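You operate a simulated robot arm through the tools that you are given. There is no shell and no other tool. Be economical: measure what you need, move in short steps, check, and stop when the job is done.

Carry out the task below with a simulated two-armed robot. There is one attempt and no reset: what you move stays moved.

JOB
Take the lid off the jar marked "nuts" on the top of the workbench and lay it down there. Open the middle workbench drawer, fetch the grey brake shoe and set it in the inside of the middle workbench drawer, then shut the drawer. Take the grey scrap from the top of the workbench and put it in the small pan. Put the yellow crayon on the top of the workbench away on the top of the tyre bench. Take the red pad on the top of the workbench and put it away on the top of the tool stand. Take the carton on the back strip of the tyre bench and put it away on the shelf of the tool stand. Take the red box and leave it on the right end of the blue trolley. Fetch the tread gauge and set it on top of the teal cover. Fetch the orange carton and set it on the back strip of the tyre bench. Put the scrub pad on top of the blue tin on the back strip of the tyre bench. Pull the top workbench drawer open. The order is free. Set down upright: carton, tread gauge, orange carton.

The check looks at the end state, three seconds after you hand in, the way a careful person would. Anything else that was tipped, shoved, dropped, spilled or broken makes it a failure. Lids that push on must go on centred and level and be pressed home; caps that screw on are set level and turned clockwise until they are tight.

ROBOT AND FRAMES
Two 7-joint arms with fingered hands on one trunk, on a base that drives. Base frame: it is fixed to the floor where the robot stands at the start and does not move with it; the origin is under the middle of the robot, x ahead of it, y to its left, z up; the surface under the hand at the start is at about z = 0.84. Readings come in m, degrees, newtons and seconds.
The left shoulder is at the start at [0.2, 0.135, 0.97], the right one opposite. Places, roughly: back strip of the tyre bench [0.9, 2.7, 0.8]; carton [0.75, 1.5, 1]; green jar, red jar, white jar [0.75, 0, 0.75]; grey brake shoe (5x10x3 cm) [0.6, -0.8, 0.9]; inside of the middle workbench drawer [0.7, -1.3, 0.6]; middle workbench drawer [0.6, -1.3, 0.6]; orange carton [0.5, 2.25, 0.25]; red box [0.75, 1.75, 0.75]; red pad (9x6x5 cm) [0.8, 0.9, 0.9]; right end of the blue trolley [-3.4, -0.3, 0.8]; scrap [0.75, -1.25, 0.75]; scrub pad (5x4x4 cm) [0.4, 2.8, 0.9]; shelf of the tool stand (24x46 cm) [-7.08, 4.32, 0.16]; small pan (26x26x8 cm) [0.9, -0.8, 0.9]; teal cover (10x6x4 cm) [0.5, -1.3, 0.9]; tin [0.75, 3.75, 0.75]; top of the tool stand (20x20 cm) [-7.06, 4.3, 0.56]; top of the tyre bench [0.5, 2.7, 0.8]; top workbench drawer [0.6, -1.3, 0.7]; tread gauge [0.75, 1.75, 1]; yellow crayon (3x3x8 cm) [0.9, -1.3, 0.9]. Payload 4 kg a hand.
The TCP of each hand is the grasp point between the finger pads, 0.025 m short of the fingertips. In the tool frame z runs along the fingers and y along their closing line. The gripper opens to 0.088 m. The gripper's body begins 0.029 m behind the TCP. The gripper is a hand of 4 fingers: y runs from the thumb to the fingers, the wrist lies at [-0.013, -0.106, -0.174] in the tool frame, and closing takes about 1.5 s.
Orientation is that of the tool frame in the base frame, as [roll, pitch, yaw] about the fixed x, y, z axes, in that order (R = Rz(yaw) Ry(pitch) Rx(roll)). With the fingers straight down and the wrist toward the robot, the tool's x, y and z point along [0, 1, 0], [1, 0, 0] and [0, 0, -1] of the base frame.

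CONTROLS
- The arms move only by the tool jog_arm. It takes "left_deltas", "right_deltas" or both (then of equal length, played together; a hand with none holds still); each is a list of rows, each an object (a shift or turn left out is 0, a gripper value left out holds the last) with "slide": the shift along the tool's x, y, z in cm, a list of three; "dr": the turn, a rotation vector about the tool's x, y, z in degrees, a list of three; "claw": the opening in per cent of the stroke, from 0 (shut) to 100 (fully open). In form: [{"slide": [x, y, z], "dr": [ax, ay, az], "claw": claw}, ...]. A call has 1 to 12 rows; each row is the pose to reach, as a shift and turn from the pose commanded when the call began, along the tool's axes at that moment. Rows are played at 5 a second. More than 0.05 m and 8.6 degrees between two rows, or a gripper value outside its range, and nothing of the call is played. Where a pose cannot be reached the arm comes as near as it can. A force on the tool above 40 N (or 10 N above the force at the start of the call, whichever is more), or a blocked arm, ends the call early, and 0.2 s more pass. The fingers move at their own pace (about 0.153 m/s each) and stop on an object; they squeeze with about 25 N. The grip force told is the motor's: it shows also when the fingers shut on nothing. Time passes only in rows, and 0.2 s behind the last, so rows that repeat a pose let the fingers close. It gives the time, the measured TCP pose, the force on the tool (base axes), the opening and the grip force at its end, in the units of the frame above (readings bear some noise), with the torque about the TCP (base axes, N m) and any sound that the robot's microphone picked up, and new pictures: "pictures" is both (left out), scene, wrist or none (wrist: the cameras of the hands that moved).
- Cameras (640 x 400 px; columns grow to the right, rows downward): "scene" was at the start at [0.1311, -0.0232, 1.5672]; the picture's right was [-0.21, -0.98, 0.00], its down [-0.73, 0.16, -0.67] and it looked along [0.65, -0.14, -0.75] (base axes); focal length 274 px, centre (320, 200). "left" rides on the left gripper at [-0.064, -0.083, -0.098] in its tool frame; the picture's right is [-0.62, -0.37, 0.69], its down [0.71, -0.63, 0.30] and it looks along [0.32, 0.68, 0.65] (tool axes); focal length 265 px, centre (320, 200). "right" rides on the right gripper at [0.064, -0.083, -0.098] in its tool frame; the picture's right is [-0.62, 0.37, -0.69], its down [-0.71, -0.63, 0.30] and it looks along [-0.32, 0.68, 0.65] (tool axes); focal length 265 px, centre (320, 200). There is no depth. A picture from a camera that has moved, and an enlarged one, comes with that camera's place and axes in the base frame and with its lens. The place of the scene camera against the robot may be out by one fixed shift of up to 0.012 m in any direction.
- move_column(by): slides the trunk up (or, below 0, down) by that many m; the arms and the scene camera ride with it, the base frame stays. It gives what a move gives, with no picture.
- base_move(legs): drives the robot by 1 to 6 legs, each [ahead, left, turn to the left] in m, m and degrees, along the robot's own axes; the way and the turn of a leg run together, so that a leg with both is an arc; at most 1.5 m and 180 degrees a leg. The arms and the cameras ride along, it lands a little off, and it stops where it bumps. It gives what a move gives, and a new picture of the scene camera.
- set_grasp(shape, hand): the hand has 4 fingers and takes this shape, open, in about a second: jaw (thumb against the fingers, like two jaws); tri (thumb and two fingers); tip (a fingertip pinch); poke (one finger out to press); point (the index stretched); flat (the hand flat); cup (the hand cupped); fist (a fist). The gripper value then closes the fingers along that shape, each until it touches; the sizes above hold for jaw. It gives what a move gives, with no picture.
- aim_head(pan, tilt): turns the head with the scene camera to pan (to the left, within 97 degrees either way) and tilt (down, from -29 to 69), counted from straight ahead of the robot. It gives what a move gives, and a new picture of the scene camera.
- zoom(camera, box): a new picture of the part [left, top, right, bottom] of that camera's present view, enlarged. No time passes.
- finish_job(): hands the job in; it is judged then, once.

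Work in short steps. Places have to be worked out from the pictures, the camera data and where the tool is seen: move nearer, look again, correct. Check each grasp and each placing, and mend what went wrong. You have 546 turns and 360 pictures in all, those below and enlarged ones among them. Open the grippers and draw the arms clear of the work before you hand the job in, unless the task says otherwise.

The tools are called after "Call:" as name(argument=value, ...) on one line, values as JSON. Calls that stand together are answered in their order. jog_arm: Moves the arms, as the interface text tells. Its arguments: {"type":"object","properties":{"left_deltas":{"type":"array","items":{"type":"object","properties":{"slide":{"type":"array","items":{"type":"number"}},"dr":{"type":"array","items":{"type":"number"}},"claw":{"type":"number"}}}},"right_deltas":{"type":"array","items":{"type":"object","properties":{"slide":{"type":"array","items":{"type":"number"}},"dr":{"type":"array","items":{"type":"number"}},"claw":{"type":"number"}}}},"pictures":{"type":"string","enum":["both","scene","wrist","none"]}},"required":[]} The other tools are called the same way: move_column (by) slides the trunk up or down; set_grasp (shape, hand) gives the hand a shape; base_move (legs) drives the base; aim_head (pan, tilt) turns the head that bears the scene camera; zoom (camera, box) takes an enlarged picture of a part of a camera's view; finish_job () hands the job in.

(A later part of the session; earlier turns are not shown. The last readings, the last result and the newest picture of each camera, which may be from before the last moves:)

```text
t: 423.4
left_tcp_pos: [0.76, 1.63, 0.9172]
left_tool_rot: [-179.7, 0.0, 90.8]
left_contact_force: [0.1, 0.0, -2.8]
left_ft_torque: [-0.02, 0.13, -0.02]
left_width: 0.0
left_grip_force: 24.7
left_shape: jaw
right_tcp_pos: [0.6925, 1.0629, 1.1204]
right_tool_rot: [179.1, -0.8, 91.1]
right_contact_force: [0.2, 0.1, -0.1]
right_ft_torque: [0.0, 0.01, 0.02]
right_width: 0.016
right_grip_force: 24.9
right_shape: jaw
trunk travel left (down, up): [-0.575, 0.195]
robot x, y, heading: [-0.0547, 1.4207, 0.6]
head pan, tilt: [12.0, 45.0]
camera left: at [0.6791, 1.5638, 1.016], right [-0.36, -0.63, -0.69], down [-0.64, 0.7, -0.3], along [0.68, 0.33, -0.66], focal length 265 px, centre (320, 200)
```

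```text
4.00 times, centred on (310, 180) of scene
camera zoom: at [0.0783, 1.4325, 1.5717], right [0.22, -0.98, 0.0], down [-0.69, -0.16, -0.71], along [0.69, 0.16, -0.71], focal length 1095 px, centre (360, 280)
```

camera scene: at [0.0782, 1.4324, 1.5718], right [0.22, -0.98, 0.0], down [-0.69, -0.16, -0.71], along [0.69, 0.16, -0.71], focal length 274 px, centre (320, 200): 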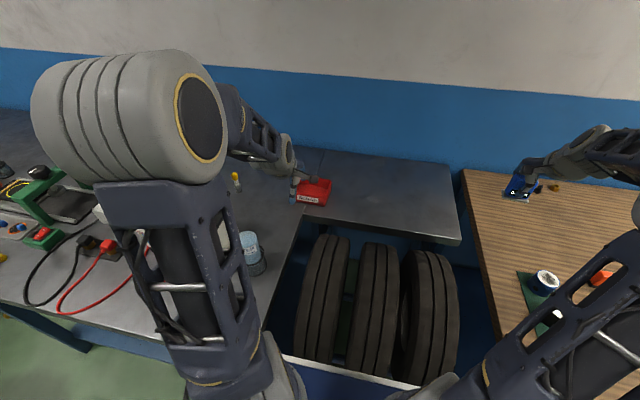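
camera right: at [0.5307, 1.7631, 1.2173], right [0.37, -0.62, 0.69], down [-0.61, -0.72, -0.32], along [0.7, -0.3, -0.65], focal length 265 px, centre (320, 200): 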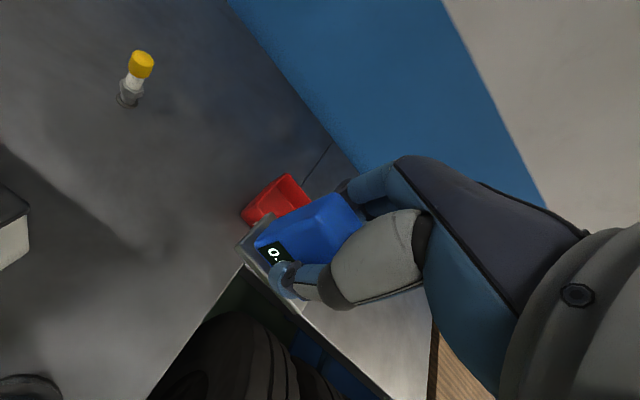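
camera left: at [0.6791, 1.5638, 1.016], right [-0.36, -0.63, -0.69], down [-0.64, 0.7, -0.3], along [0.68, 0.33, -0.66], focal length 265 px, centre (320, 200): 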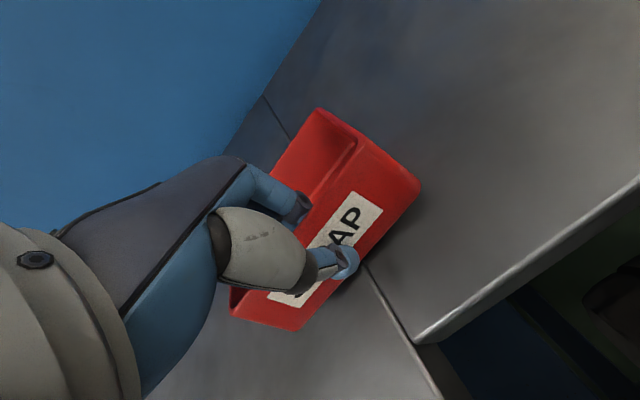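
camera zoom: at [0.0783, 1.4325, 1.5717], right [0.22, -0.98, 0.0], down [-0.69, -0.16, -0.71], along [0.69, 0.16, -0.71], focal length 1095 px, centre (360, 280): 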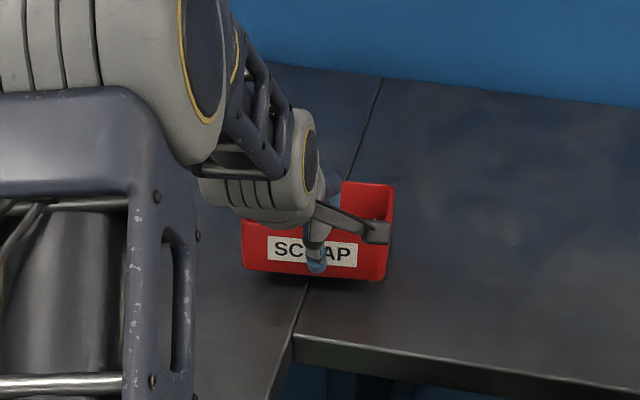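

Held, with some droop. Lift more, retract, back out and turn toward the trolley.

Call:
jog_arm(left_deltas=[{"slide": [0, 0, -3]}, {"slide": [0, 0, -6]}, {"slide": [0, 0, -9]}, {"slide": [0, -3, -12]}, {"slide": [0, -6, -15]}, {"slide": [0, -9, -18]}, {"slide": [0, -12, -19]}], pictures="wrist")

Call:
base_move(legs=[[-1.0, 0, 0]])

Call:
aim_head(pan=-95, tilt=20)

```text
t: 425.0
left_tcp_pos: [0.6396, 1.6265, 1.1064]
left_tool_rot: [-179.5, 0.1, 90.8]
left_contact_force: [0.0, -0.3, -2.9]
left_ft_torque: [-0.08, 0.11, 0.02]
left_width: 0.0
left_grip_force: 25.6
left_shape: jaw
right_tcp_pos: [0.6918, 1.0625, 1.1193]
right_tool_rot: [179.0, -0.7, 91.2]
right_contact_force: [0.3, 0.8, -1.1]
right_ft_torque: [0.01, -0.02, 0.0]
right_width: 0.0161
right_grip_force: 25.2
right_shape: jaw
trunk travel left (down, up): [-0.575, 0.195]
robot x, y, heading: [-0.0549, 1.4229, 1.0]
head pan, tilt: [12.0, 45.0]
camera left: at [0.5571, 1.5609, 1.2049], right [-0.36, -0.63, -0.69], down [-0.64, 0.71, -0.3], along [0.68, 0.33, -0.66], focal length 265 px, centre (320, 200)
```

left: 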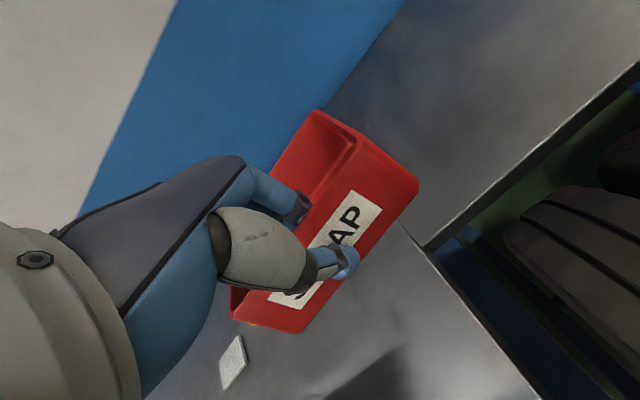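

```text
t: 430.2
left_tcp_pos: [-0.3635, 1.618, 1.106]
left_tool_rot: [-179.7, 0.1, 91.9]
left_contact_force: [-0.6, -0.2, -2.3]
left_ft_torque: [0.0, 0.1, 0.02]
left_width: 0.0001
left_grip_force: 25.1
left_shape: jaw
right_tcp_pos: [-0.2986, 1.0533, 1.1196]
right_tool_rot: [179.1, -0.7, 92.3]
right_contact_force: [-0.4, 0.7, -1.2]
right_ft_torque: [0.01, 0.0, 0.0]
right_width: 0.0159
right_grip_force: 25.6
right_shape: jaw
trunk travel left (down, up): [-0.575, 0.195]
robot x, y, heading: [-1.0547, 1.396, 1.9]
head pan, tilt: [12.0, 45.0]
camera scene: at [-0.9207, 1.4118, 1.5718], right [0.24, -0.97, 0.0], down [-0.69, -0.17, -0.71], along [0.69, 0.17, -0.71], focal length 274 px, centre (320, 200)
```

scene: 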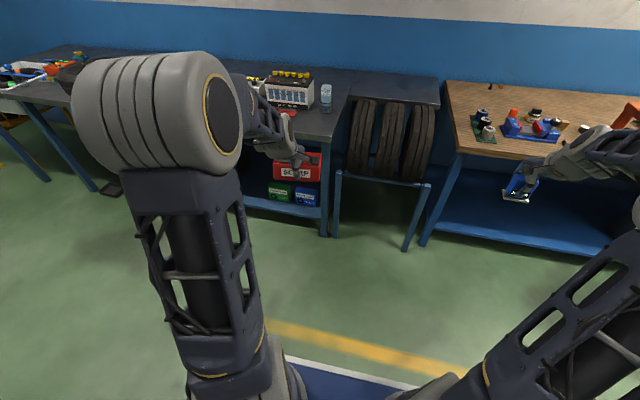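

```text
t: 432.0
left_tcp_pos: [-0.3618, 1.6168, 1.1075]
left_tool_rot: [-179.6, 0.1, 91.8]
left_contact_force: [0.5, -0.1, -2.4]
left_ft_torque: [-0.05, 0.08, 0.0]
left_width: 0.0002
left_grip_force: 25.4
left_shape: jaw
right_tcp_pos: [-0.3, 1.0539, 1.12]
right_tool_rot: [179.1, -0.8, 92.3]
right_contact_force: [0.1, -0.5, -1.2]
right_ft_torque: [0.01, 0.01, -0.01]
right_width: 0.0163
right_grip_force: 24.8
right_shape: jaw
trunk travel left (down, up): [-0.575, 0.195]
robot x, y, heading: [-1.051, 1.3937, 1.9]
head pan, tilt: [-95.0, 20.0]
camera scene: at [-1.0045, 1.2992, 1.6104], right [-1.0, 0.05, 0.0], down [0.02, 0.34, -0.94], along [-0.05, -0.94, -0.34], focal length 274 px, centre (320, 200)
```

scene: 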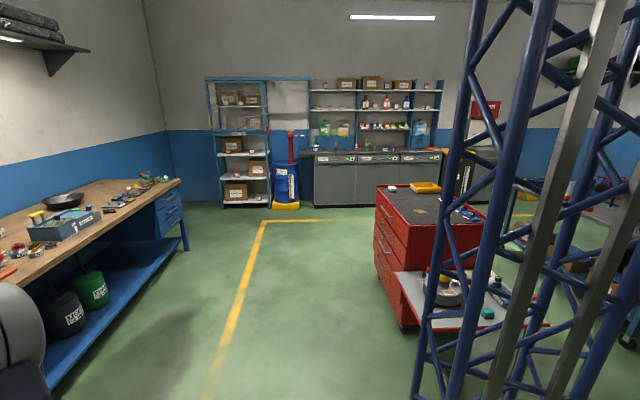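

A blue lattice mast stands at around (-1.8,0.2). I turn the robot left 150° in place to see the trolley.

Call:
base_move(legs=[[0, 0.3, 0], [0, 0, 178]])

Call:
aim_head(pan=40, tilt=20)

```text
t: 441.3
left_tcp_pos: [-1.7612, 1.4851, 1.1062]
left_tool_rot: [-179.6, 0.2, -89.6]
left_contact_force: [-0.8, 0.7, -2.7]
left_ft_torque: [0.03, -0.12, -0.03]
left_width: 0.0
left_grip_force: 25.0
left_shape: jaw
right_tcp_pos: [-1.8099, 2.0493, 1.1195]
right_tool_rot: [179.1, -0.7, -89.2]
right_contact_force: [0.1, -0.7, -0.4]
right_ft_torque: [-0.03, -0.03, -0.02]
right_width: 0.0161
right_grip_force: 25.8
right_shape: jaw
trunk travel left (down, up): [-0.575, 0.195]
robot x, y, heading: [-1.0642, 1.6868, -179.7]
head pan, tilt: [-95.0, 20.0]
camera scene: at [-1.1228, 1.7732, 1.6104], right [1.0, -0.08, 0.0], down [-0.03, -0.34, -0.94], along [0.08, 0.94, -0.34], focal length 274 px, centre (320, 200)
```

scene: 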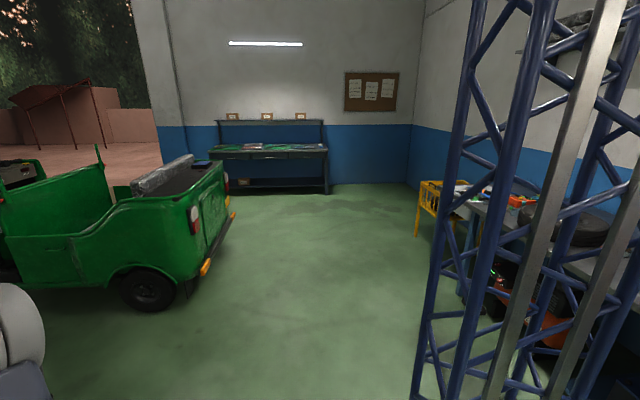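

```text
t: 443.5
left_tcp_pos: [-1.7594, 1.4842, 1.1067]
left_tool_rot: [-179.7, 0.1, -89.6]
left_contact_force: [0.1, 0.9, -3.2]
left_ft_torque: [0.01, -0.12, 0.01]
left_width: 0.0002
left_grip_force: 25.3
left_shape: jaw
right_tcp_pos: [-1.8094, 2.0499, 1.1201]
right_tool_rot: [179.1, -0.7, -89.1]
right_contact_force: [1.1, -0.8, -1.1]
right_ft_torque: [0.0, -0.02, 0.01]
right_width: 0.0157
right_grip_force: 24.8
right_shape: jaw
trunk travel left (down, up): [-0.575, 0.195]
robot x, y, heading: [-1.0655, 1.6876, -179.8]
head pan, tilt: [40.0, 20.0]
camera scene: at [-1.2012, 1.6201, 1.6104], right [-0.65, 0.76, 0.0], down [0.26, 0.22, -0.94], along [-0.72, -0.61, -0.34], focal length 274 px, centre (320, 200)
```

scene: 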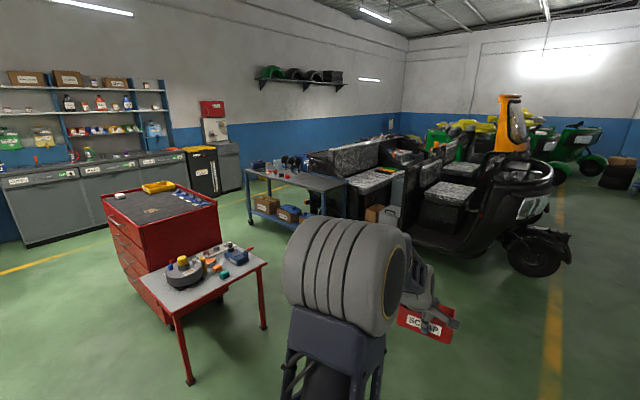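

The mast is the robot's own. The blue trolley spans roughly x -3.5…-3.1, y -1.27…0.03. Zoom on it.

Call:
zoom(camera="scene", box=[230, 140, 370, 240])

```text
4.00 times, centred on (300, 190) of scene
camera zoom: at [-1.2012, 1.6201, 1.6104], right [-0.65, 0.76, 0.0], down [0.26, 0.22, -0.94], along [-0.72, -0.61, -0.34], focal length 1095 px, centre (400, 240)
```

zoom: 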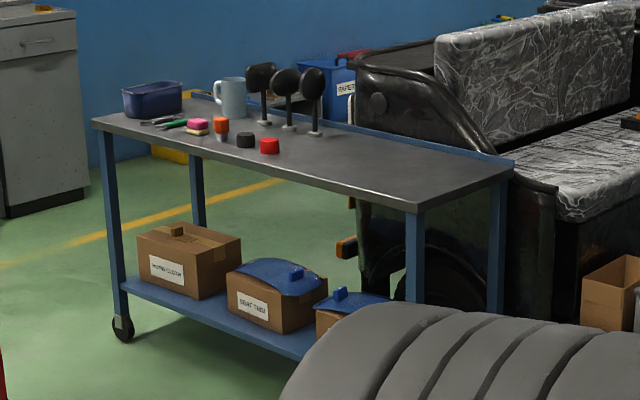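

I'll approach diagonally (heading -135°) toward the right end at ≈(-3.33,-0.15), avoiding the red side table. Turn 31° and drive 1.85 m, then look.

Call:
base_move(legs=[[0, 0, 31], [1.0, 0, 0], [0.85, 0, 0], [0, 0, 13.5]])

Call:
aim_head(pan=10, tilt=42)

```text
t: 455.1
left_tcp_pos: [-2.9956, 0.1102, 1.1062]
left_tool_rot: [-179.8, 0.0, -45.7]
left_contact_force: [0.1, -0.2, -2.5]
left_ft_torque: [0.12, -0.06, 0.01]
left_width: 0.0002
left_grip_force: 24.7
left_shape: jaw
right_tcp_pos: [-3.4215, 0.4832, 1.1193]
right_tool_rot: [179.2, -0.7, -45.4]
right_contact_force: [0.2, -0.2, -1.1]
right_ft_torque: [0.02, -0.03, -0.01]
right_width: 0.0158
right_grip_force: 25.4
right_shape: jaw
trunk travel left (down, up): [-0.575, 0.195]
robot x, y, heading: [-2.6312, 0.7377, -135.6]
head pan, tilt: [40.0, 20.0]
camera scene: at [-2.6924, 0.5981, 1.6104], right [-1.0, 0.1, 0.0], down [0.03, 0.34, -0.94], along [-0.09, -0.94, -0.34], focal length 274 px, centre (320, 200)
```

scene: 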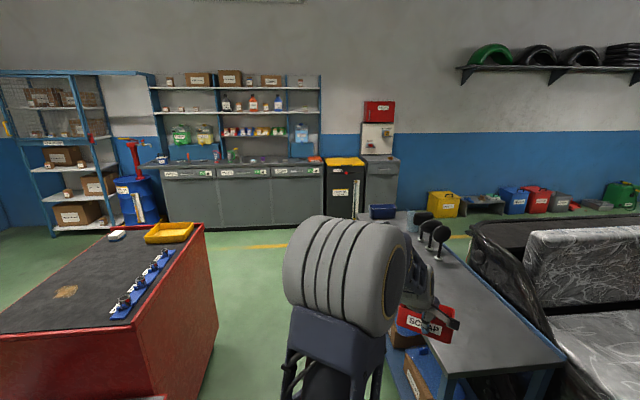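

```text
t: 456.0
left_tcp_pos: [-2.9941, 0.1105, 1.1061]
left_tool_rot: [-179.7, 0.1, -45.6]
left_contact_force: [0.1, -0.8, -2.9]
left_ft_torque: [0.09, -0.04, -0.02]
left_width: 0.0
left_grip_force: 24.9
left_shape: jaw
right_tcp_pos: [-3.4232, 0.4827, 1.1192]
right_tool_rot: [179.1, -0.7, -45.3]
right_contact_force: [-0.5, -0.7, -2.2]
right_ft_torque: [-0.02, 0.01, 0.03]
right_width: 0.0156
right_grip_force: 25.0
right_shape: jaw
trunk travel left (down, up): [-0.575, 0.195]
robot x, y, heading: [-2.6332, 0.7416, -135.8]
head pan, tilt: [10.0, 42.0]
camera scene: at [-2.7319, 0.6228, 1.5761], right [-0.81, 0.58, 0.0], down [0.39, 0.54, -0.74], along [-0.43, -0.6, -0.67], focal length 274 px, centre (320, 200)
```

scene: 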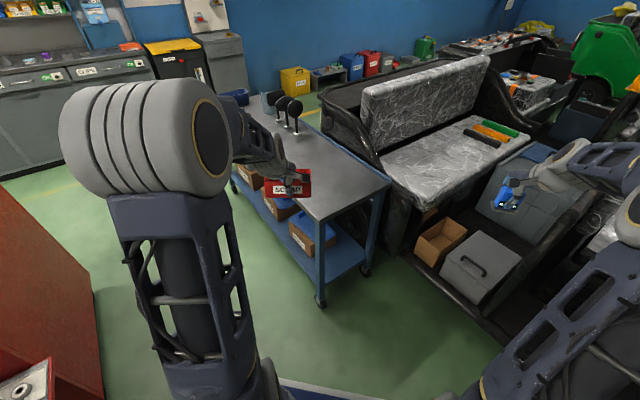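

End edge at y≈0.03, x -3.54…-3.16. I drive forward 0.28 m and check.

Call:
base_move(legs=[[0.28, 0, 0]])

Call:
jog_arm(left_deltas=[{"slide": [-2, 3.5, 0]}, {"slide": [-4, 7, 0]}, {"slide": [-6, 10.5, 2]}, {"slide": [-6, 10.5, 6]}], pictures="both")

```text
t: 458.0
left_tcp_pos: [-3.1949, -0.0866, 1.1062]
left_tool_rot: [-179.7, 0.0, -45.6]
left_contact_force: [0.1, -0.1, -2.0]
left_ft_torque: [0.1, -0.06, -0.01]
left_width: 0.0003
left_grip_force: 25.1
left_shape: jaw
right_tcp_pos: [-3.6218, 0.2852, 1.1205]
right_tool_rot: [179.0, -0.6, -45.2]
right_contact_force: [1.0, -0.5, -1.2]
right_ft_torque: [0.0, -0.04, 0.0]
right_width: 0.016
right_grip_force: 24.7
right_shape: jaw
trunk travel left (down, up): [-0.575, 0.195]
robot x, y, heading: [-2.8371, 0.5423, -135.3]
head pan, tilt: [10.0, 42.0]
camera scene: at [-2.9323, 0.4264, 1.5761], right [-0.81, 0.58, 0.0], down [0.39, 0.54, -0.74], along [-0.43, -0.6, -0.67], focal length 274 px, centre (320, 200)
```

scene: 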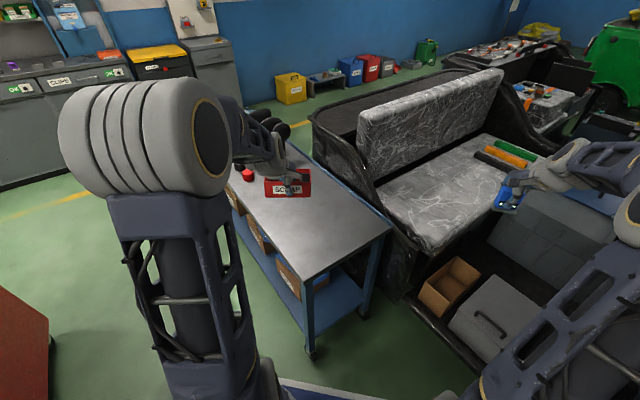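

```text
t: 459.0
left_tcp_pos: [-3.3121, -0.1168, 1.0463]
left_tool_rot: [-179.7, 0.1, -45.5]
left_contact_force: [0.1, -0.5, -2.7]
left_ft_torque: [0.07, -0.09, 0.0]
left_width: 0.0
left_grip_force: 25.2
left_shape: jaw
right_tcp_pos: [-3.6217, 0.286, 1.1202]
right_tool_rot: [179.0, -0.7, -45.2]
right_contact_force: [-0.1, 0.6, 0.3]
right_ft_torque: [-0.04, -0.01, -0.04]
right_width: 0.0158
right_grip_force: 24.8
right_shape: jaw
trunk travel left (down, up): [-0.575, 0.195]
robot x, y, heading: [-2.8346, 0.5413, -135.7]
head pan, tilt: [10.0, 42.0]
camera scene: at [-2.9321, 0.4266, 1.5761], right [-0.81, 0.58, 0.0], down [0.39, 0.54, -0.74], along [-0.43, -0.6, -0.67], focal length 274 px, centre (320, 200)
camera left: at [-3.2976, -0.014, 1.1441], right [-0.17, 0.7, -0.69], down [0.95, -0.07, -0.3], along [-0.26, -0.71, -0.66], focal length 265 px, centre (320, 200)
```

scene: 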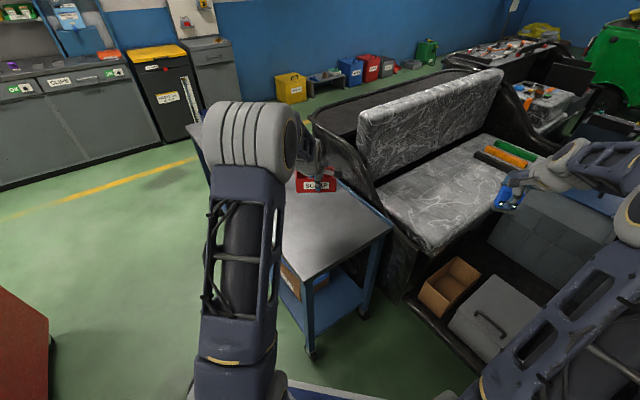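
left: 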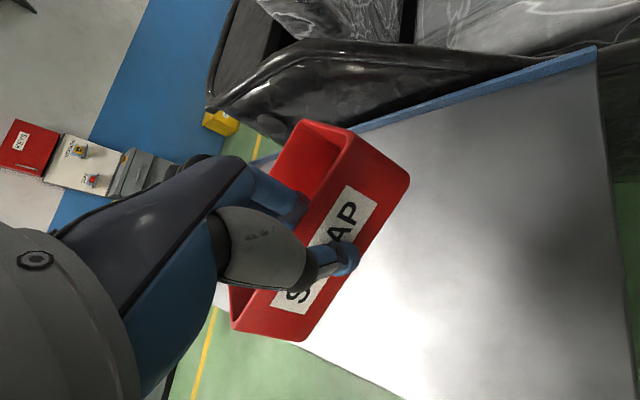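

Over the trolley. I shift the box further along to centre ≈(-3.36,-0.25) and lower.

Call:
jog_arm(left_deltas=[{"slide": [2.2, 2.5, 0]}, {"slide": [4.4, 5, 1]}, {"slide": [6.5, 7.5, 3]}, {"slide": [6.5, 7.5, 7]}, {"slide": [6.5, 7.5, 9]}], pictures="both")

Call:
zoom(camera="scene", box=[200, 100, 400, 260])

```text
t: 460.2
left_tcp_pos: [-3.318, -0.2164, 0.9543]
left_tool_rot: [-179.7, 0.1, -45.5]
left_contact_force: [0.0, 0.8, -2.7]
left_ft_torque: [0.12, -0.08, 0.05]
left_width: 0.0
left_grip_force: 25.0
left_shape: jaw
right_tcp_pos: [-3.6218, 0.285, 1.1186]
right_tool_rot: [179.0, -0.7, -45.1]
right_contact_force: [-0.7, -0.3, -0.1]
right_ft_torque: [-0.01, 0.03, -0.03]
right_width: 0.016
right_grip_force: 24.8
right_shape: jaw
trunk travel left (down, up): [-0.575, 0.195]
robot x, y, heading: [-2.8384, 0.5431, -135.4]
head pan, tilt: [10.0, 42.0]
camera scene: at [-2.9322, 0.4265, 1.5761], right [-0.81, 0.58, 0.0], down [0.39, 0.54, -0.74], along [-0.43, -0.6, -0.67], focal length 274 px, centre (320, 200)
camera left: at [-3.3044, -0.1127, 1.0535], right [-0.17, 0.7, -0.69], down [0.95, -0.07, -0.3], along [-0.26, -0.71, -0.66], focal length 265 px, centre (320, 200)
```

scene: 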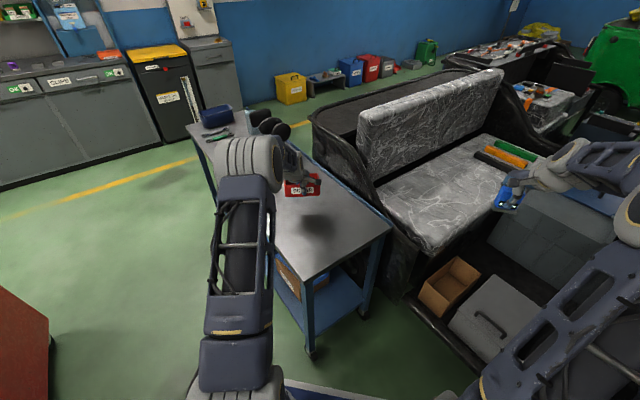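
left: 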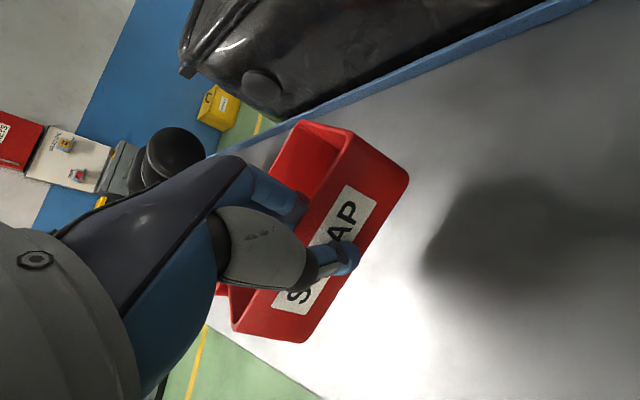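

```text
2.50 times, centred on (300, 180) of scene
camera zoom: at [-2.9322, 0.4265, 1.5761], right [-0.81, 0.58, 0.0], down [0.39, 0.54, -0.74], along [-0.43, -0.6, -0.67], focal length 684 px, centre (370, 250)
```

zoom: 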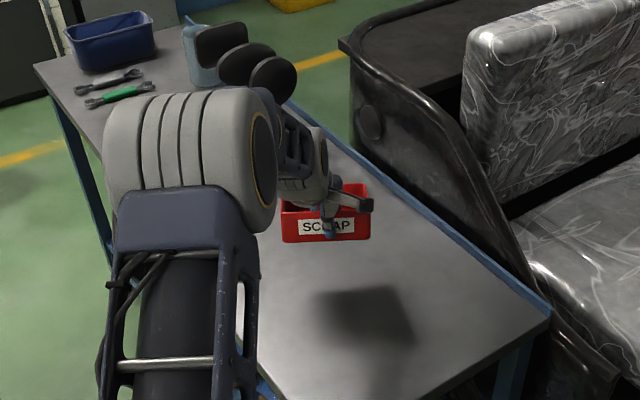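

Lower in small steps; the drooping back edge will touch first and the box levels as I go.

Call:
jog_arm(left_deltas=[{"slide": [0, 0, 1]}, {"slide": [0, 0, 2]}, {"slide": [0, 0, 3]}, {"slide": [0, 0, 4]}, {"slide": [0, 0, 5]}, {"slide": [0, 0, 6]}, {"slide": [0, 0, 7]}], pictures="wrist")

Call:
zoom(camera="scene", box=[200, 100, 400, 260])

```text
t: 461.8
left_tcp_pos: [-3.3174, -0.2148, 0.8849]
left_tool_rot: [-179.7, 0.1, -45.6]
left_contact_force: [-0.2, -0.4, -2.3]
left_ft_torque: [0.12, -0.05, 0.04]
left_width: 0.0
left_grip_force: 25.0
left_shape: jaw
right_tcp_pos: [-3.6215, 0.2851, 1.1206]
right_tool_rot: [179.1, -0.6, -45.0]
right_contact_force: [0.8, 0.1, -0.7]
right_ft_torque: [0.0, 0.01, -0.02]
right_width: 0.0158
right_grip_force: 25.1
right_shape: jaw
trunk travel left (down, up): [-0.575, 0.195]
robot x, y, heading: [-2.8328, 0.5435, -135.5]
head pan, tilt: [10.0, 42.0]
camera left: at [-3.3044, -0.1119, 0.9837], right [-0.17, 0.7, -0.69], down [0.95, -0.07, -0.3], along [-0.26, -0.71, -0.66], focal length 265 px, centre (320, 200)
```

left: 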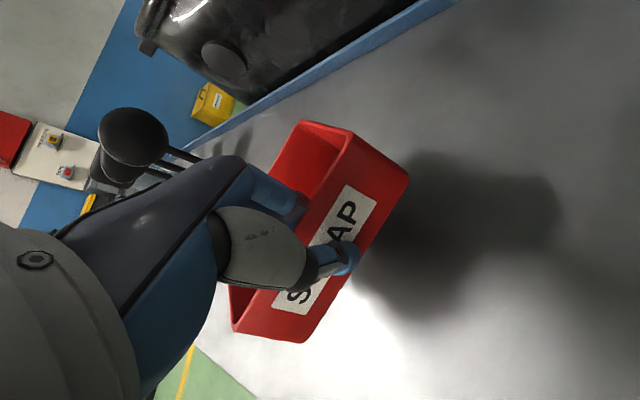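

```text
2.50 times, centred on (300, 180) of scene
camera zoom: at [-2.9323, 0.4264, 1.5761], right [-0.81, 0.58, 0.0], down [0.39, 0.54, -0.74], along [-0.43, -0.6, -0.67], focal length 684 px, centre (370, 250)
```

zoom: 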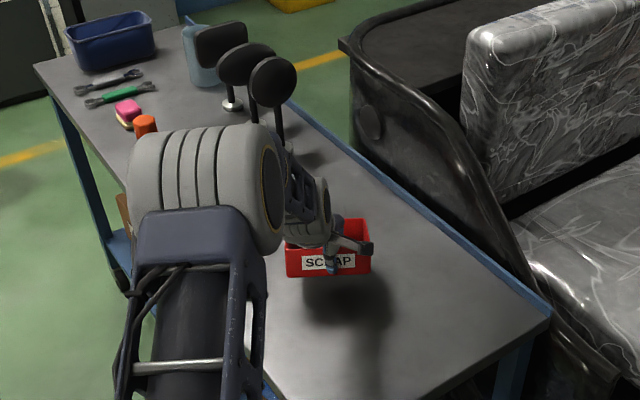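

Still above the top. Continue lowering in steps.

Call:
jog_arm(left_deltas=[{"slide": [0, 0, 1]}, {"slide": [0, 0, 2]}, {"slide": [0, 0, 3]}, {"slide": [0, 0, 4]}, {"slide": [0, 0, 5]}, {"slide": [0, 0, 6]}], pictures="wrist")

Call:
zoom(camera="scene", box=[200, 100, 400, 260])

```text
t: 463.2
left_tcp_pos: [-3.3182, -0.2154, 0.8254]
left_tool_rot: [-179.7, 0.0, -45.6]
left_contact_force: [0.4, 0.1, 0.4]
left_ft_torque: [0.0, 0.02, 0.01]
left_width: 0.0
left_grip_force: 25.1
left_shape: jaw
right_tcp_pos: [-3.622, 0.2858, 1.1205]
right_tool_rot: [179.1, -0.7, -45.2]
right_contact_force: [0.0, -0.2, -0.5]
right_ft_torque: [-0.01, 0.0, 0.0]
right_width: 0.016
right_grip_force: 24.8
right_shape: jaw
trunk travel left (down, up): [-0.575, 0.195]
robot x, y, heading: [-2.8319, 0.5413, -135.7]
head pan, tilt: [10.0, 42.0]
camera left: at [-3.3039, -0.1115, 0.9242], right [-0.17, 0.7, -0.69], down [0.95, -0.07, -0.3], along [-0.26, -0.71, -0.66], focal length 265 px, centre (320, 200)
```

left: 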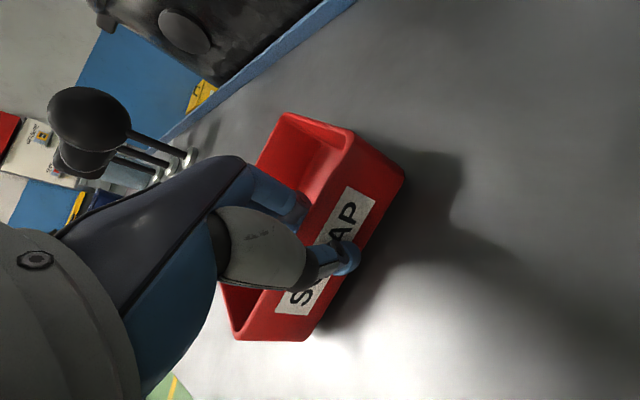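

```text
2.50 times, centred on (300, 180) of scene
camera zoom: at [-2.9323, 0.4265, 1.5761], right [-0.81, 0.58, 0.0], down [0.39, 0.54, -0.74], along [-0.43, -0.6, -0.67], focal length 684 px, centre (370, 250)
```

zoom: 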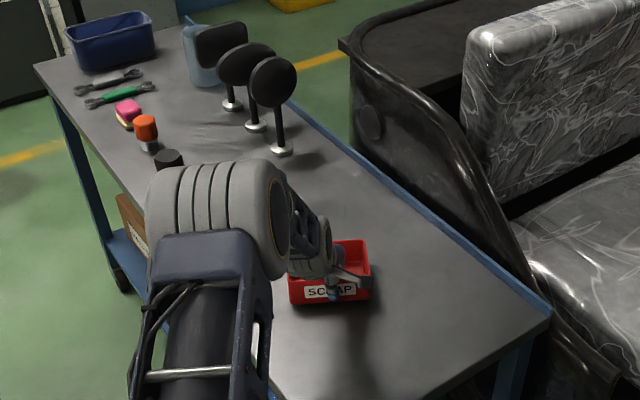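

The back edge is touching and the box is levelling. Continue down slowly.

Call:
jog_arm(left_deltas=[{"slide": [0, 0, 0.6]}, {"slide": [0, 0, 1.2]}, {"slide": [0, 0, 1.8]}, {"slide": [0, 0, 2.4]}, {"slide": [0, 0, 3.0]}], pictures="wrist")

Call:
zoom(camera="scene", box=[240, 160, 380, 260])

```text
t: 464.2
left_tcp_pos: [-3.3214, -0.2193, 0.8106]
left_tool_rot: [179.1, 0.0, -45.4]
left_contact_force: [1.9, 2.5, 15.8]
left_ft_torque: [0.11, -0.03, -0.08]
left_width: 0.0
left_grip_force: 25.3
left_shape: jaw
right_tcp_pos: [-3.6219, 0.2863, 1.1206]
right_tool_rot: [179.0, -0.6, -45.1]
right_contact_force: [-0.2, 0.3, -0.7]
right_ft_torque: [-0.01, -0.01, -0.01]
right_width: 0.0158
right_grip_force: 24.9
right_shape: jaw
trunk travel left (down, up): [-0.575, 0.195]
robot x, y, heading: [-2.8329, 0.5417, -135.8]
head pan, tilt: [10.0, 42.0]
stopped in row 5 (left hand): the force on the tool passed its limit at 48 N (the readings are from after the stop); the commanded pose is now the measured one
camera left: at [-3.3062, -0.1148, 0.9083], right [-0.18, 0.69, -0.7], down [0.95, -0.07, -0.31], along [-0.27, -0.72, -0.64], focal length 265 px, centre (320, 200)
```

left: 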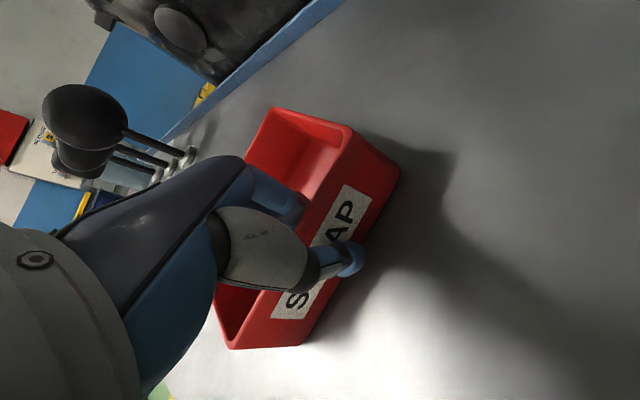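

```text
4.00 times, centred on (310, 210) of scene
camera zoom: at [-2.9317, 0.4272, 1.5759], right [-0.81, 0.58, 0.0], down [0.39, 0.54, -0.74], along [-0.43, -0.6, -0.67], focal length 1095 px, centre (360, 160)
```

zoom: 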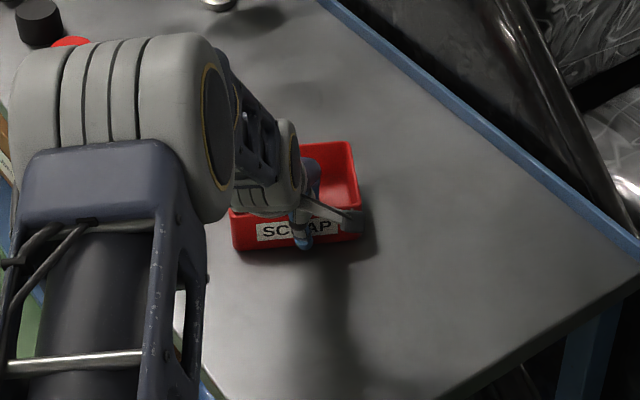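

Lower a touch more, then open gently.

Call:
jog_arm(left_deltas=[{"slide": [0, 0, 0.5]}, {"slide": [0, 0, 1.0]}], pictures="none")

Call:
jog_arm(left_deltas=[{"slide": [0, 0, -0.1], "claw": 6}, {"slide": [0, 0, -0.1], "claw": 15}, {"slide": [0, 0, -0.1], "claw": 30}, {"slide": [0, 0, -0.1], "claw": 45}, {"slide": [0, 0, -0.1], "claw": 45}], pictures="wrist")

Call:
zoom(camera="scene", box=[240, 160, 380, 260])

```text
t: 464.7
left_tcp_pos: [-3.3237, -0.2212, 0.8118]
left_tool_rot: [178.5, 0.0, -45.5]
left_contact_force: [1.4, 3.0, 15.4]
left_ft_torque: [0.1, -0.02, -0.08]
left_width: 0.0001
left_grip_force: 25.2
left_shape: jaw
right_tcp_pos: [-3.621, 0.2858, 1.1199]
right_tool_rot: [179.1, -0.7, -45.2]
right_contact_force: [0.2, -0.2, -0.7]
right_ft_torque: [-0.01, 0.01, -0.01]
right_width: 0.016
right_grip_force: 25.1
right_shape: jaw
trunk travel left (down, up): [-0.575, 0.195]
robot x, y, heading: [-2.8364, 0.5456, -135.8]
head pan, tilt: [10.0, 42.0]
stopped in row 2 (left hand): the force on the tool passed its limit at 44 N (the readings are from after the stop); the commanded pose is now the measured one
```

```text
t: 465.9
left_tcp_pos: [-3.3223, -0.2202, 0.8093]
left_tool_rot: [178.8, -0.1, -45.4]
left_contact_force: [1.8, 0.8, 6.8]
left_ft_torque: [-0.06, 0.09, -0.03]
left_width: 0.0381
left_grip_force: 0.0
left_shape: jaw
right_tcp_pos: [-3.6228, 0.2851, 1.1206]
right_tool_rot: [179.0, -0.7, -45.2]
right_contact_force: [0.6, 0.4, -1.4]
right_ft_torque: [-0.01, 0.0, 0.03]
right_width: 0.0158
right_grip_force: 24.9
right_shape: jaw
trunk travel left (down, up): [-0.575, 0.195]
robot x, y, heading: [-2.833, 0.5423, -135.6]
head pan, tilt: [10.0, 42.0]
camera left: at [-3.3067, -0.116, 0.906], right [-0.18, 0.69, -0.7], down [0.95, -0.07, -0.32], along [-0.27, -0.72, -0.64], focal length 265 px, centre (320, 200)
```

left: 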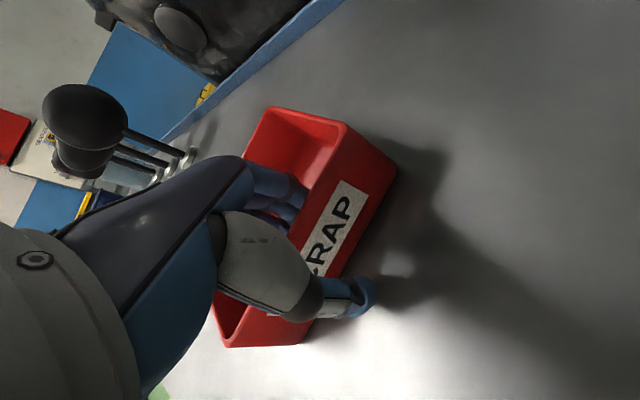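

```text
4.00 times, centred on (310, 210) of scene
camera zoom: at [-2.932, 0.4268, 1.5761], right [-0.81, 0.58, 0.0], down [0.39, 0.54, -0.74], along [-0.43, -0.6, -0.67], focal length 1095 px, centre (360, 160)
```

zoom: 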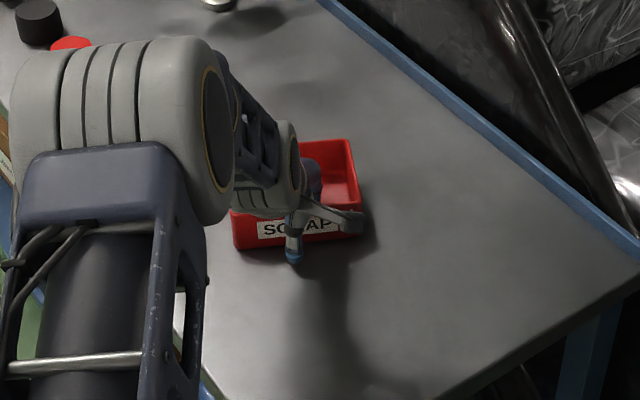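

Open fully-ish and rise straight up.

Call:
jog_arm(left_deltas=[{"slide": [0, 0, -0.3], "claw": 60}, {"slide": [0, 0, -1], "claw": 60}, {"slide": [0, 0, -3], "claw": 60}, {"slide": [0, 0, -7], "claw": 60}, {"slide": [0, 0, -11.5], "claw": 80}, {"slide": [0, 0, -16], "claw": 100}, {"slide": [0, 0, -20.5], "claw": 100}, {"slide": [0, 0, -25], "claw": 100}, {"slide": [0, -3, -28.5], "claw": 100}], pictures="wrist")

Call:
zoom(camera="scene", box=[200, 100, 400, 260])

```text
t: 467.9
left_tcp_pos: [-3.2956, -0.1965, 1.0944]
left_tool_rot: [178.9, 0.0, -45.4]
left_contact_force: [-0.5, -0.2, -0.4]
left_ft_torque: [0.02, 0.05, -0.04]
left_width: 0.0881
left_grip_force: 0.0
left_shape: jaw
right_tcp_pos: [-3.6221, 0.2859, 1.1191]
right_tool_rot: [179.1, -0.7, -45.2]
right_contact_force: [0.2, 0.2, -1.1]
right_ft_torque: [0.04, 0.0, 0.03]
right_width: 0.0158
right_grip_force: 24.6
right_shape: jaw
trunk travel left (down, up): [-0.575, 0.195]
robot x, y, heading: [-2.8325, 0.5432, -135.7]
head pan, tilt: [10.0, 42.0]
camera left: at [-3.2799, -0.0914, 1.1908], right [-0.18, 0.69, -0.7], down [0.95, -0.07, -0.32], along [-0.27, -0.72, -0.64], focal length 265 px, centre (320, 200)
```

left: 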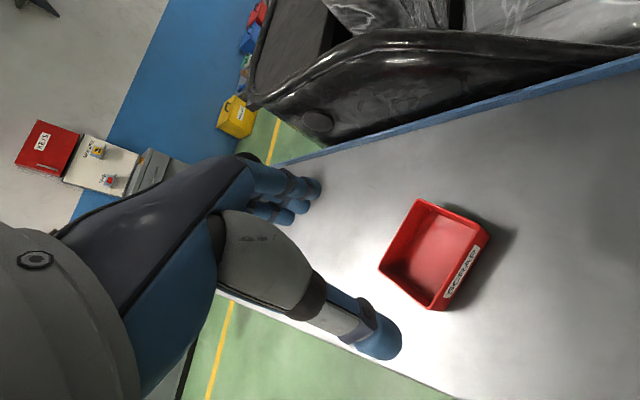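

```text
2.50 times, centred on (300, 180) of scene
camera zoom: at [-2.9325, 0.4263, 1.576], right [-0.81, 0.58, 0.0], down [0.39, 0.54, -0.74], along [-0.43, -0.6, -0.67], focal length 684 px, centre (370, 250)
```

zoom: 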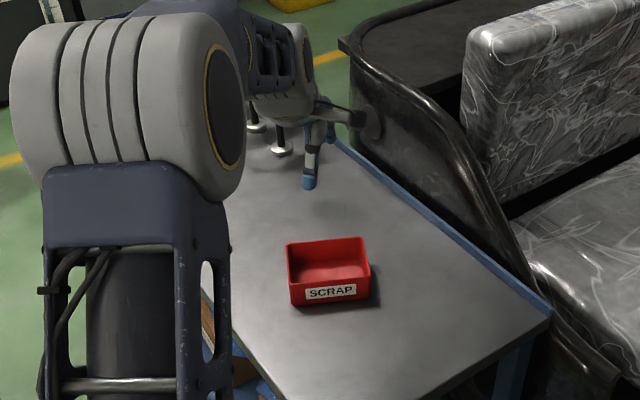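

The red box is flat on the trolley's right end. Now back out and drive to the workbench with the gauge: reverse 1.2 m, turn to face +x, go to x≈-0.85.

Call:
base_move(legs=[[-1.2, 0, 0], [0, 0, 135.5], [1.1, 0, 0]])

Call:
jog_arm(left_deltas=[{"slide": [-2, -4, 0]}, {"slide": [-4, -8, -1]}, {"slide": [-6, -12, -1]}, {"slide": [-6, -15, -1]}], pictures="none")

```text
t: 484.8
left_tcp_pos: [-0.0457, 1.6159, 1.0948]
left_tool_rot: [178.8, 0.0, 91.0]
left_contact_force: [0.2, -0.3, 0.4]
left_ft_torque: [-0.01, 0.0, 0.0]
left_width: 0.0876
left_grip_force: 0.1
left_shape: jaw
right_tcp_pos: [-0.1405, 1.0406, 1.1207]
right_tool_rot: [179.1, -0.7, 91.2]
right_contact_force: [0.8, 1.1, 0.2]
right_ft_torque: [0.03, -0.01, 0.03]
right_width: 0.016
right_grip_force: 25.2
right_shape: jaw
trunk travel left (down, up): [-0.575, 0.195]
robot x, y, heading: [-0.8889, 1.3975, 1.0]
head pan, tilt: [10.0, 42.0]
camera scene: at [-0.7525, 1.4076, 1.5761], right [0.19, -0.98, 0.0], down [-0.66, -0.13, -0.74], along [0.73, 0.14, -0.67], focal length 274 px, centre (320, 200)
```

scene: 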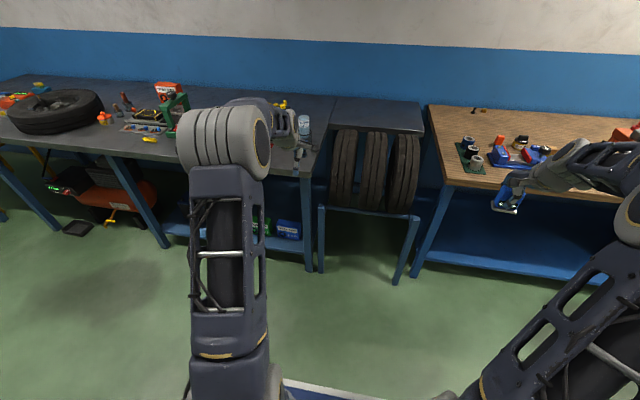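

```text
t: 485.8
left_tcp_pos: [-0.1958, 1.552, 1.0988]
left_tool_rot: [178.7, -0.1, 91.0]
left_contact_force: [0.0, -0.2, -0.1]
left_ft_torque: [-0.02, 0.0, -0.02]
left_width: 0.0877
left_grip_force: 0.0
left_shape: jaw
right_tcp_pos: [-0.1399, 1.0408, 1.1205]
right_tool_rot: [179.2, -0.7, 91.2]
right_contact_force: [0.4, 0.1, -0.9]
right_ft_torque: [-0.03, 0.0, 0.02]
right_width: 0.0158
right_grip_force: 25.4
right_shape: jaw
trunk travel left (down, up): [-0.575, 0.195]
robot x, y, heading: [-0.8884, 1.3991, 0.8]
head pan, tilt: [10.0, 42.0]
```

Strafe right to y≈-0.96.

Call:
base_move(legs=[[0, -1.4, -0.5], [0, -0.95, -0.3]])

Call:
base_move(legs=[[0.5, 0, 0]])

Call:
aim_head(pan=-20, tilt=45)

```text
t: 497.2
left_tcp_pos: [-0.1478, -0.7625, 1.1003]
left_tool_rot: [178.8, -0.1, 91.6]
left_contact_force: [-0.1, 0.0, 0.4]
left_ft_torque: [0.01, 0.0, -0.01]
left_width: 0.088
left_grip_force: 0.1
left_shape: jaw
right_tcp_pos: [-0.0879, -1.274, 1.1205]
right_tool_rot: [179.1, -0.8, 91.9]
right_contact_force: [-0.6, -0.4, -1.7]
right_ft_torque: [0.01, 0.0, -0.01]
right_width: 0.0157
right_grip_force: 24.6
right_shape: jaw
trunk travel left (down, up): [-0.575, 0.195]
robot x, y, heading: [-0.8417, -0.9241, 1.5]
head pan, tilt: [10.0, 42.0]
camera scene: at [-0.7043, -0.9146, 1.5761], right [0.2, -0.98, 0.0], down [-0.66, -0.13, -0.74], along [0.73, 0.15, -0.67], focal length 274 px, centre (320, 200)
```

scene: 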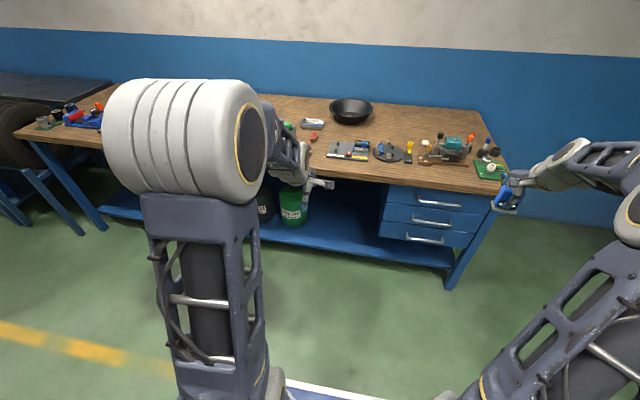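

```text
t: 500.1
left_tcp_pos: [0.3528, -0.7577, 1.1004]
left_tool_rot: [178.8, -0.1, 91.3]
left_contact_force: [0.9, 0.4, -0.2]
left_ft_torque: [-0.01, 0.02, 0.01]
left_width: 0.088
left_grip_force: 0.0
left_shape: jaw
right_tcp_pos: [0.4103, -1.2681, 1.1208]
right_tool_rot: [179.1, -0.6, 91.4]
right_contact_force: [-0.2, 0.9, -0.4]
right_ft_torque: [-0.02, -0.01, 0.01]
right_width: 0.0158
right_grip_force: 24.6
right_shape: jaw
trunk travel left (down, up): [-0.575, 0.195]
robot x, y, heading: [-0.3441, -0.9168, 1.2]
head pan, tilt: [10.0, 42.0]
camera scene: at [-0.2033, -0.9042, 1.5761], right [0.19, -0.98, 0.0], down [-0.66, -0.13, -0.74], along [0.73, 0.14, -0.67], focal length 274 px, centre (320, 200)
```

scene: 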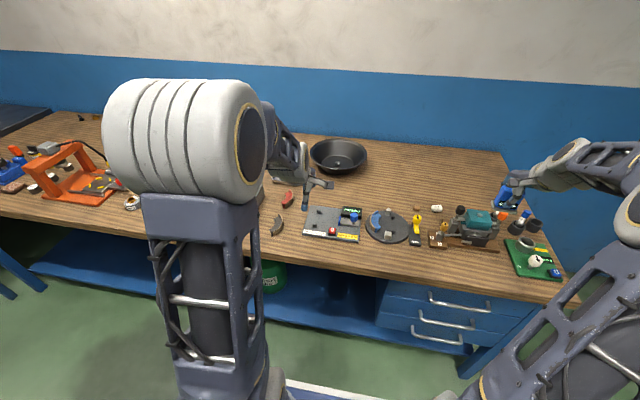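

```text
t: 501.1
left_tcp_pos: [0.3529, -0.7568, 1.0987]
left_tool_rot: [178.8, 0.0, 91.2]
left_contact_force: [0.0, -0.6, 0.5]
left_ft_torque: [-0.01, 0.0, -0.02]
left_width: 0.0878
left_grip_force: 0.0
left_shape: jaw
right_tcp_pos: [0.4099, -1.2684, 1.12]
right_tool_rot: [179.1, -0.7, 91.4]
right_contact_force: [0.0, 0.2, 0.2]
right_ft_torque: [-0.01, -0.04, 0.02]
right_width: 0.0158
right_grip_force: 24.9
right_shape: jaw
trunk travel left (down, up): [-0.575, 0.195]
robot x, y, heading: [-0.3427, -0.9149, 1.3]
head pan, tilt: [-20.0, 45.0]
camera scene: at [-0.2084, -0.9466, 1.5718], right [-0.32, -0.95, 0.0], down [-0.67, 0.23, -0.71], along [0.67, -0.23, -0.71], focal length 274 px, centre (320, 200)
```

scene: 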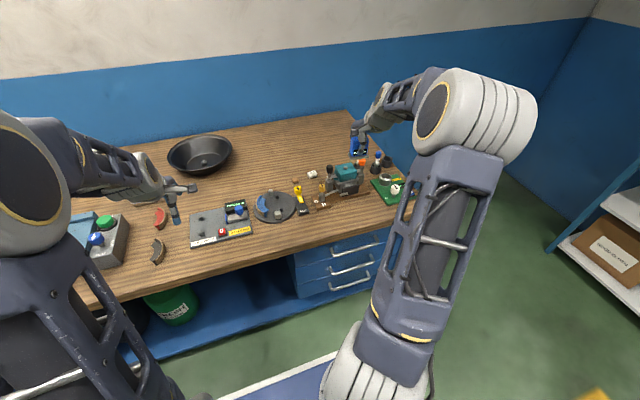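

Call:
zoom(camera="scene", box=[290, 110, 420, 230])

Call:
jog_arm(right_deltas=[{"slide": [0, 0, 0]}], pictures="wrist")

```text
3.33 times, centred on (355, 170) of scene
camera zoom: at [-0.2084, -0.9466, 1.5718], right [-0.32, -0.95, 0.0], down [-0.67, 0.23, -0.71], along [0.67, -0.23, -0.71], focal length 913 px, centre (203, 300)
```

zoom: 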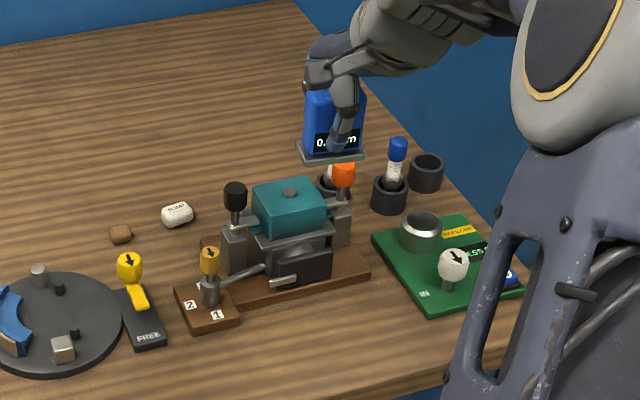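

```text
t: 501.5
left_tcp_pos: [0.3538, -0.7566, 1.1006]
left_tool_rot: [178.7, 0.0, 91.2]
left_contact_force: [-0.3, -0.4, 0.2]
left_ft_torque: [0.02, -0.02, 0.0]
left_width: 0.0878
left_grip_force: 0.1
left_shape: jaw
right_tcp_pos: [0.409, -1.2679, 1.1195]
right_tool_rot: [179.1, -0.8, 91.4]
right_contact_force: [0.3, 0.7, -1.2]
right_ft_torque: [0.01, -0.01, -0.01]
right_width: 0.0159
right_grip_force: 24.6
right_shape: jaw
trunk travel left (down, up): [-0.575, 0.195]
robot x, y, heading: [-0.3379, -0.915, 1.2]
head pan, tilt: [-20.0, 45.0]
camera right: at [0.322, -1.2092, 1.2168], right [0.37, -0.62, 0.69], down [-0.61, -0.73, -0.32], along [0.7, -0.3, -0.65], focal length 265 px, centre (320, 200)
```

right: 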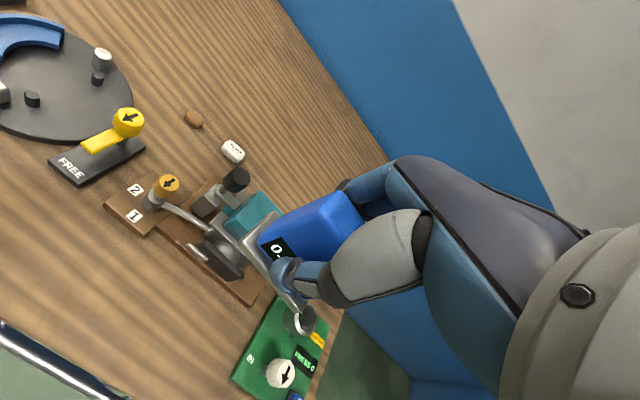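

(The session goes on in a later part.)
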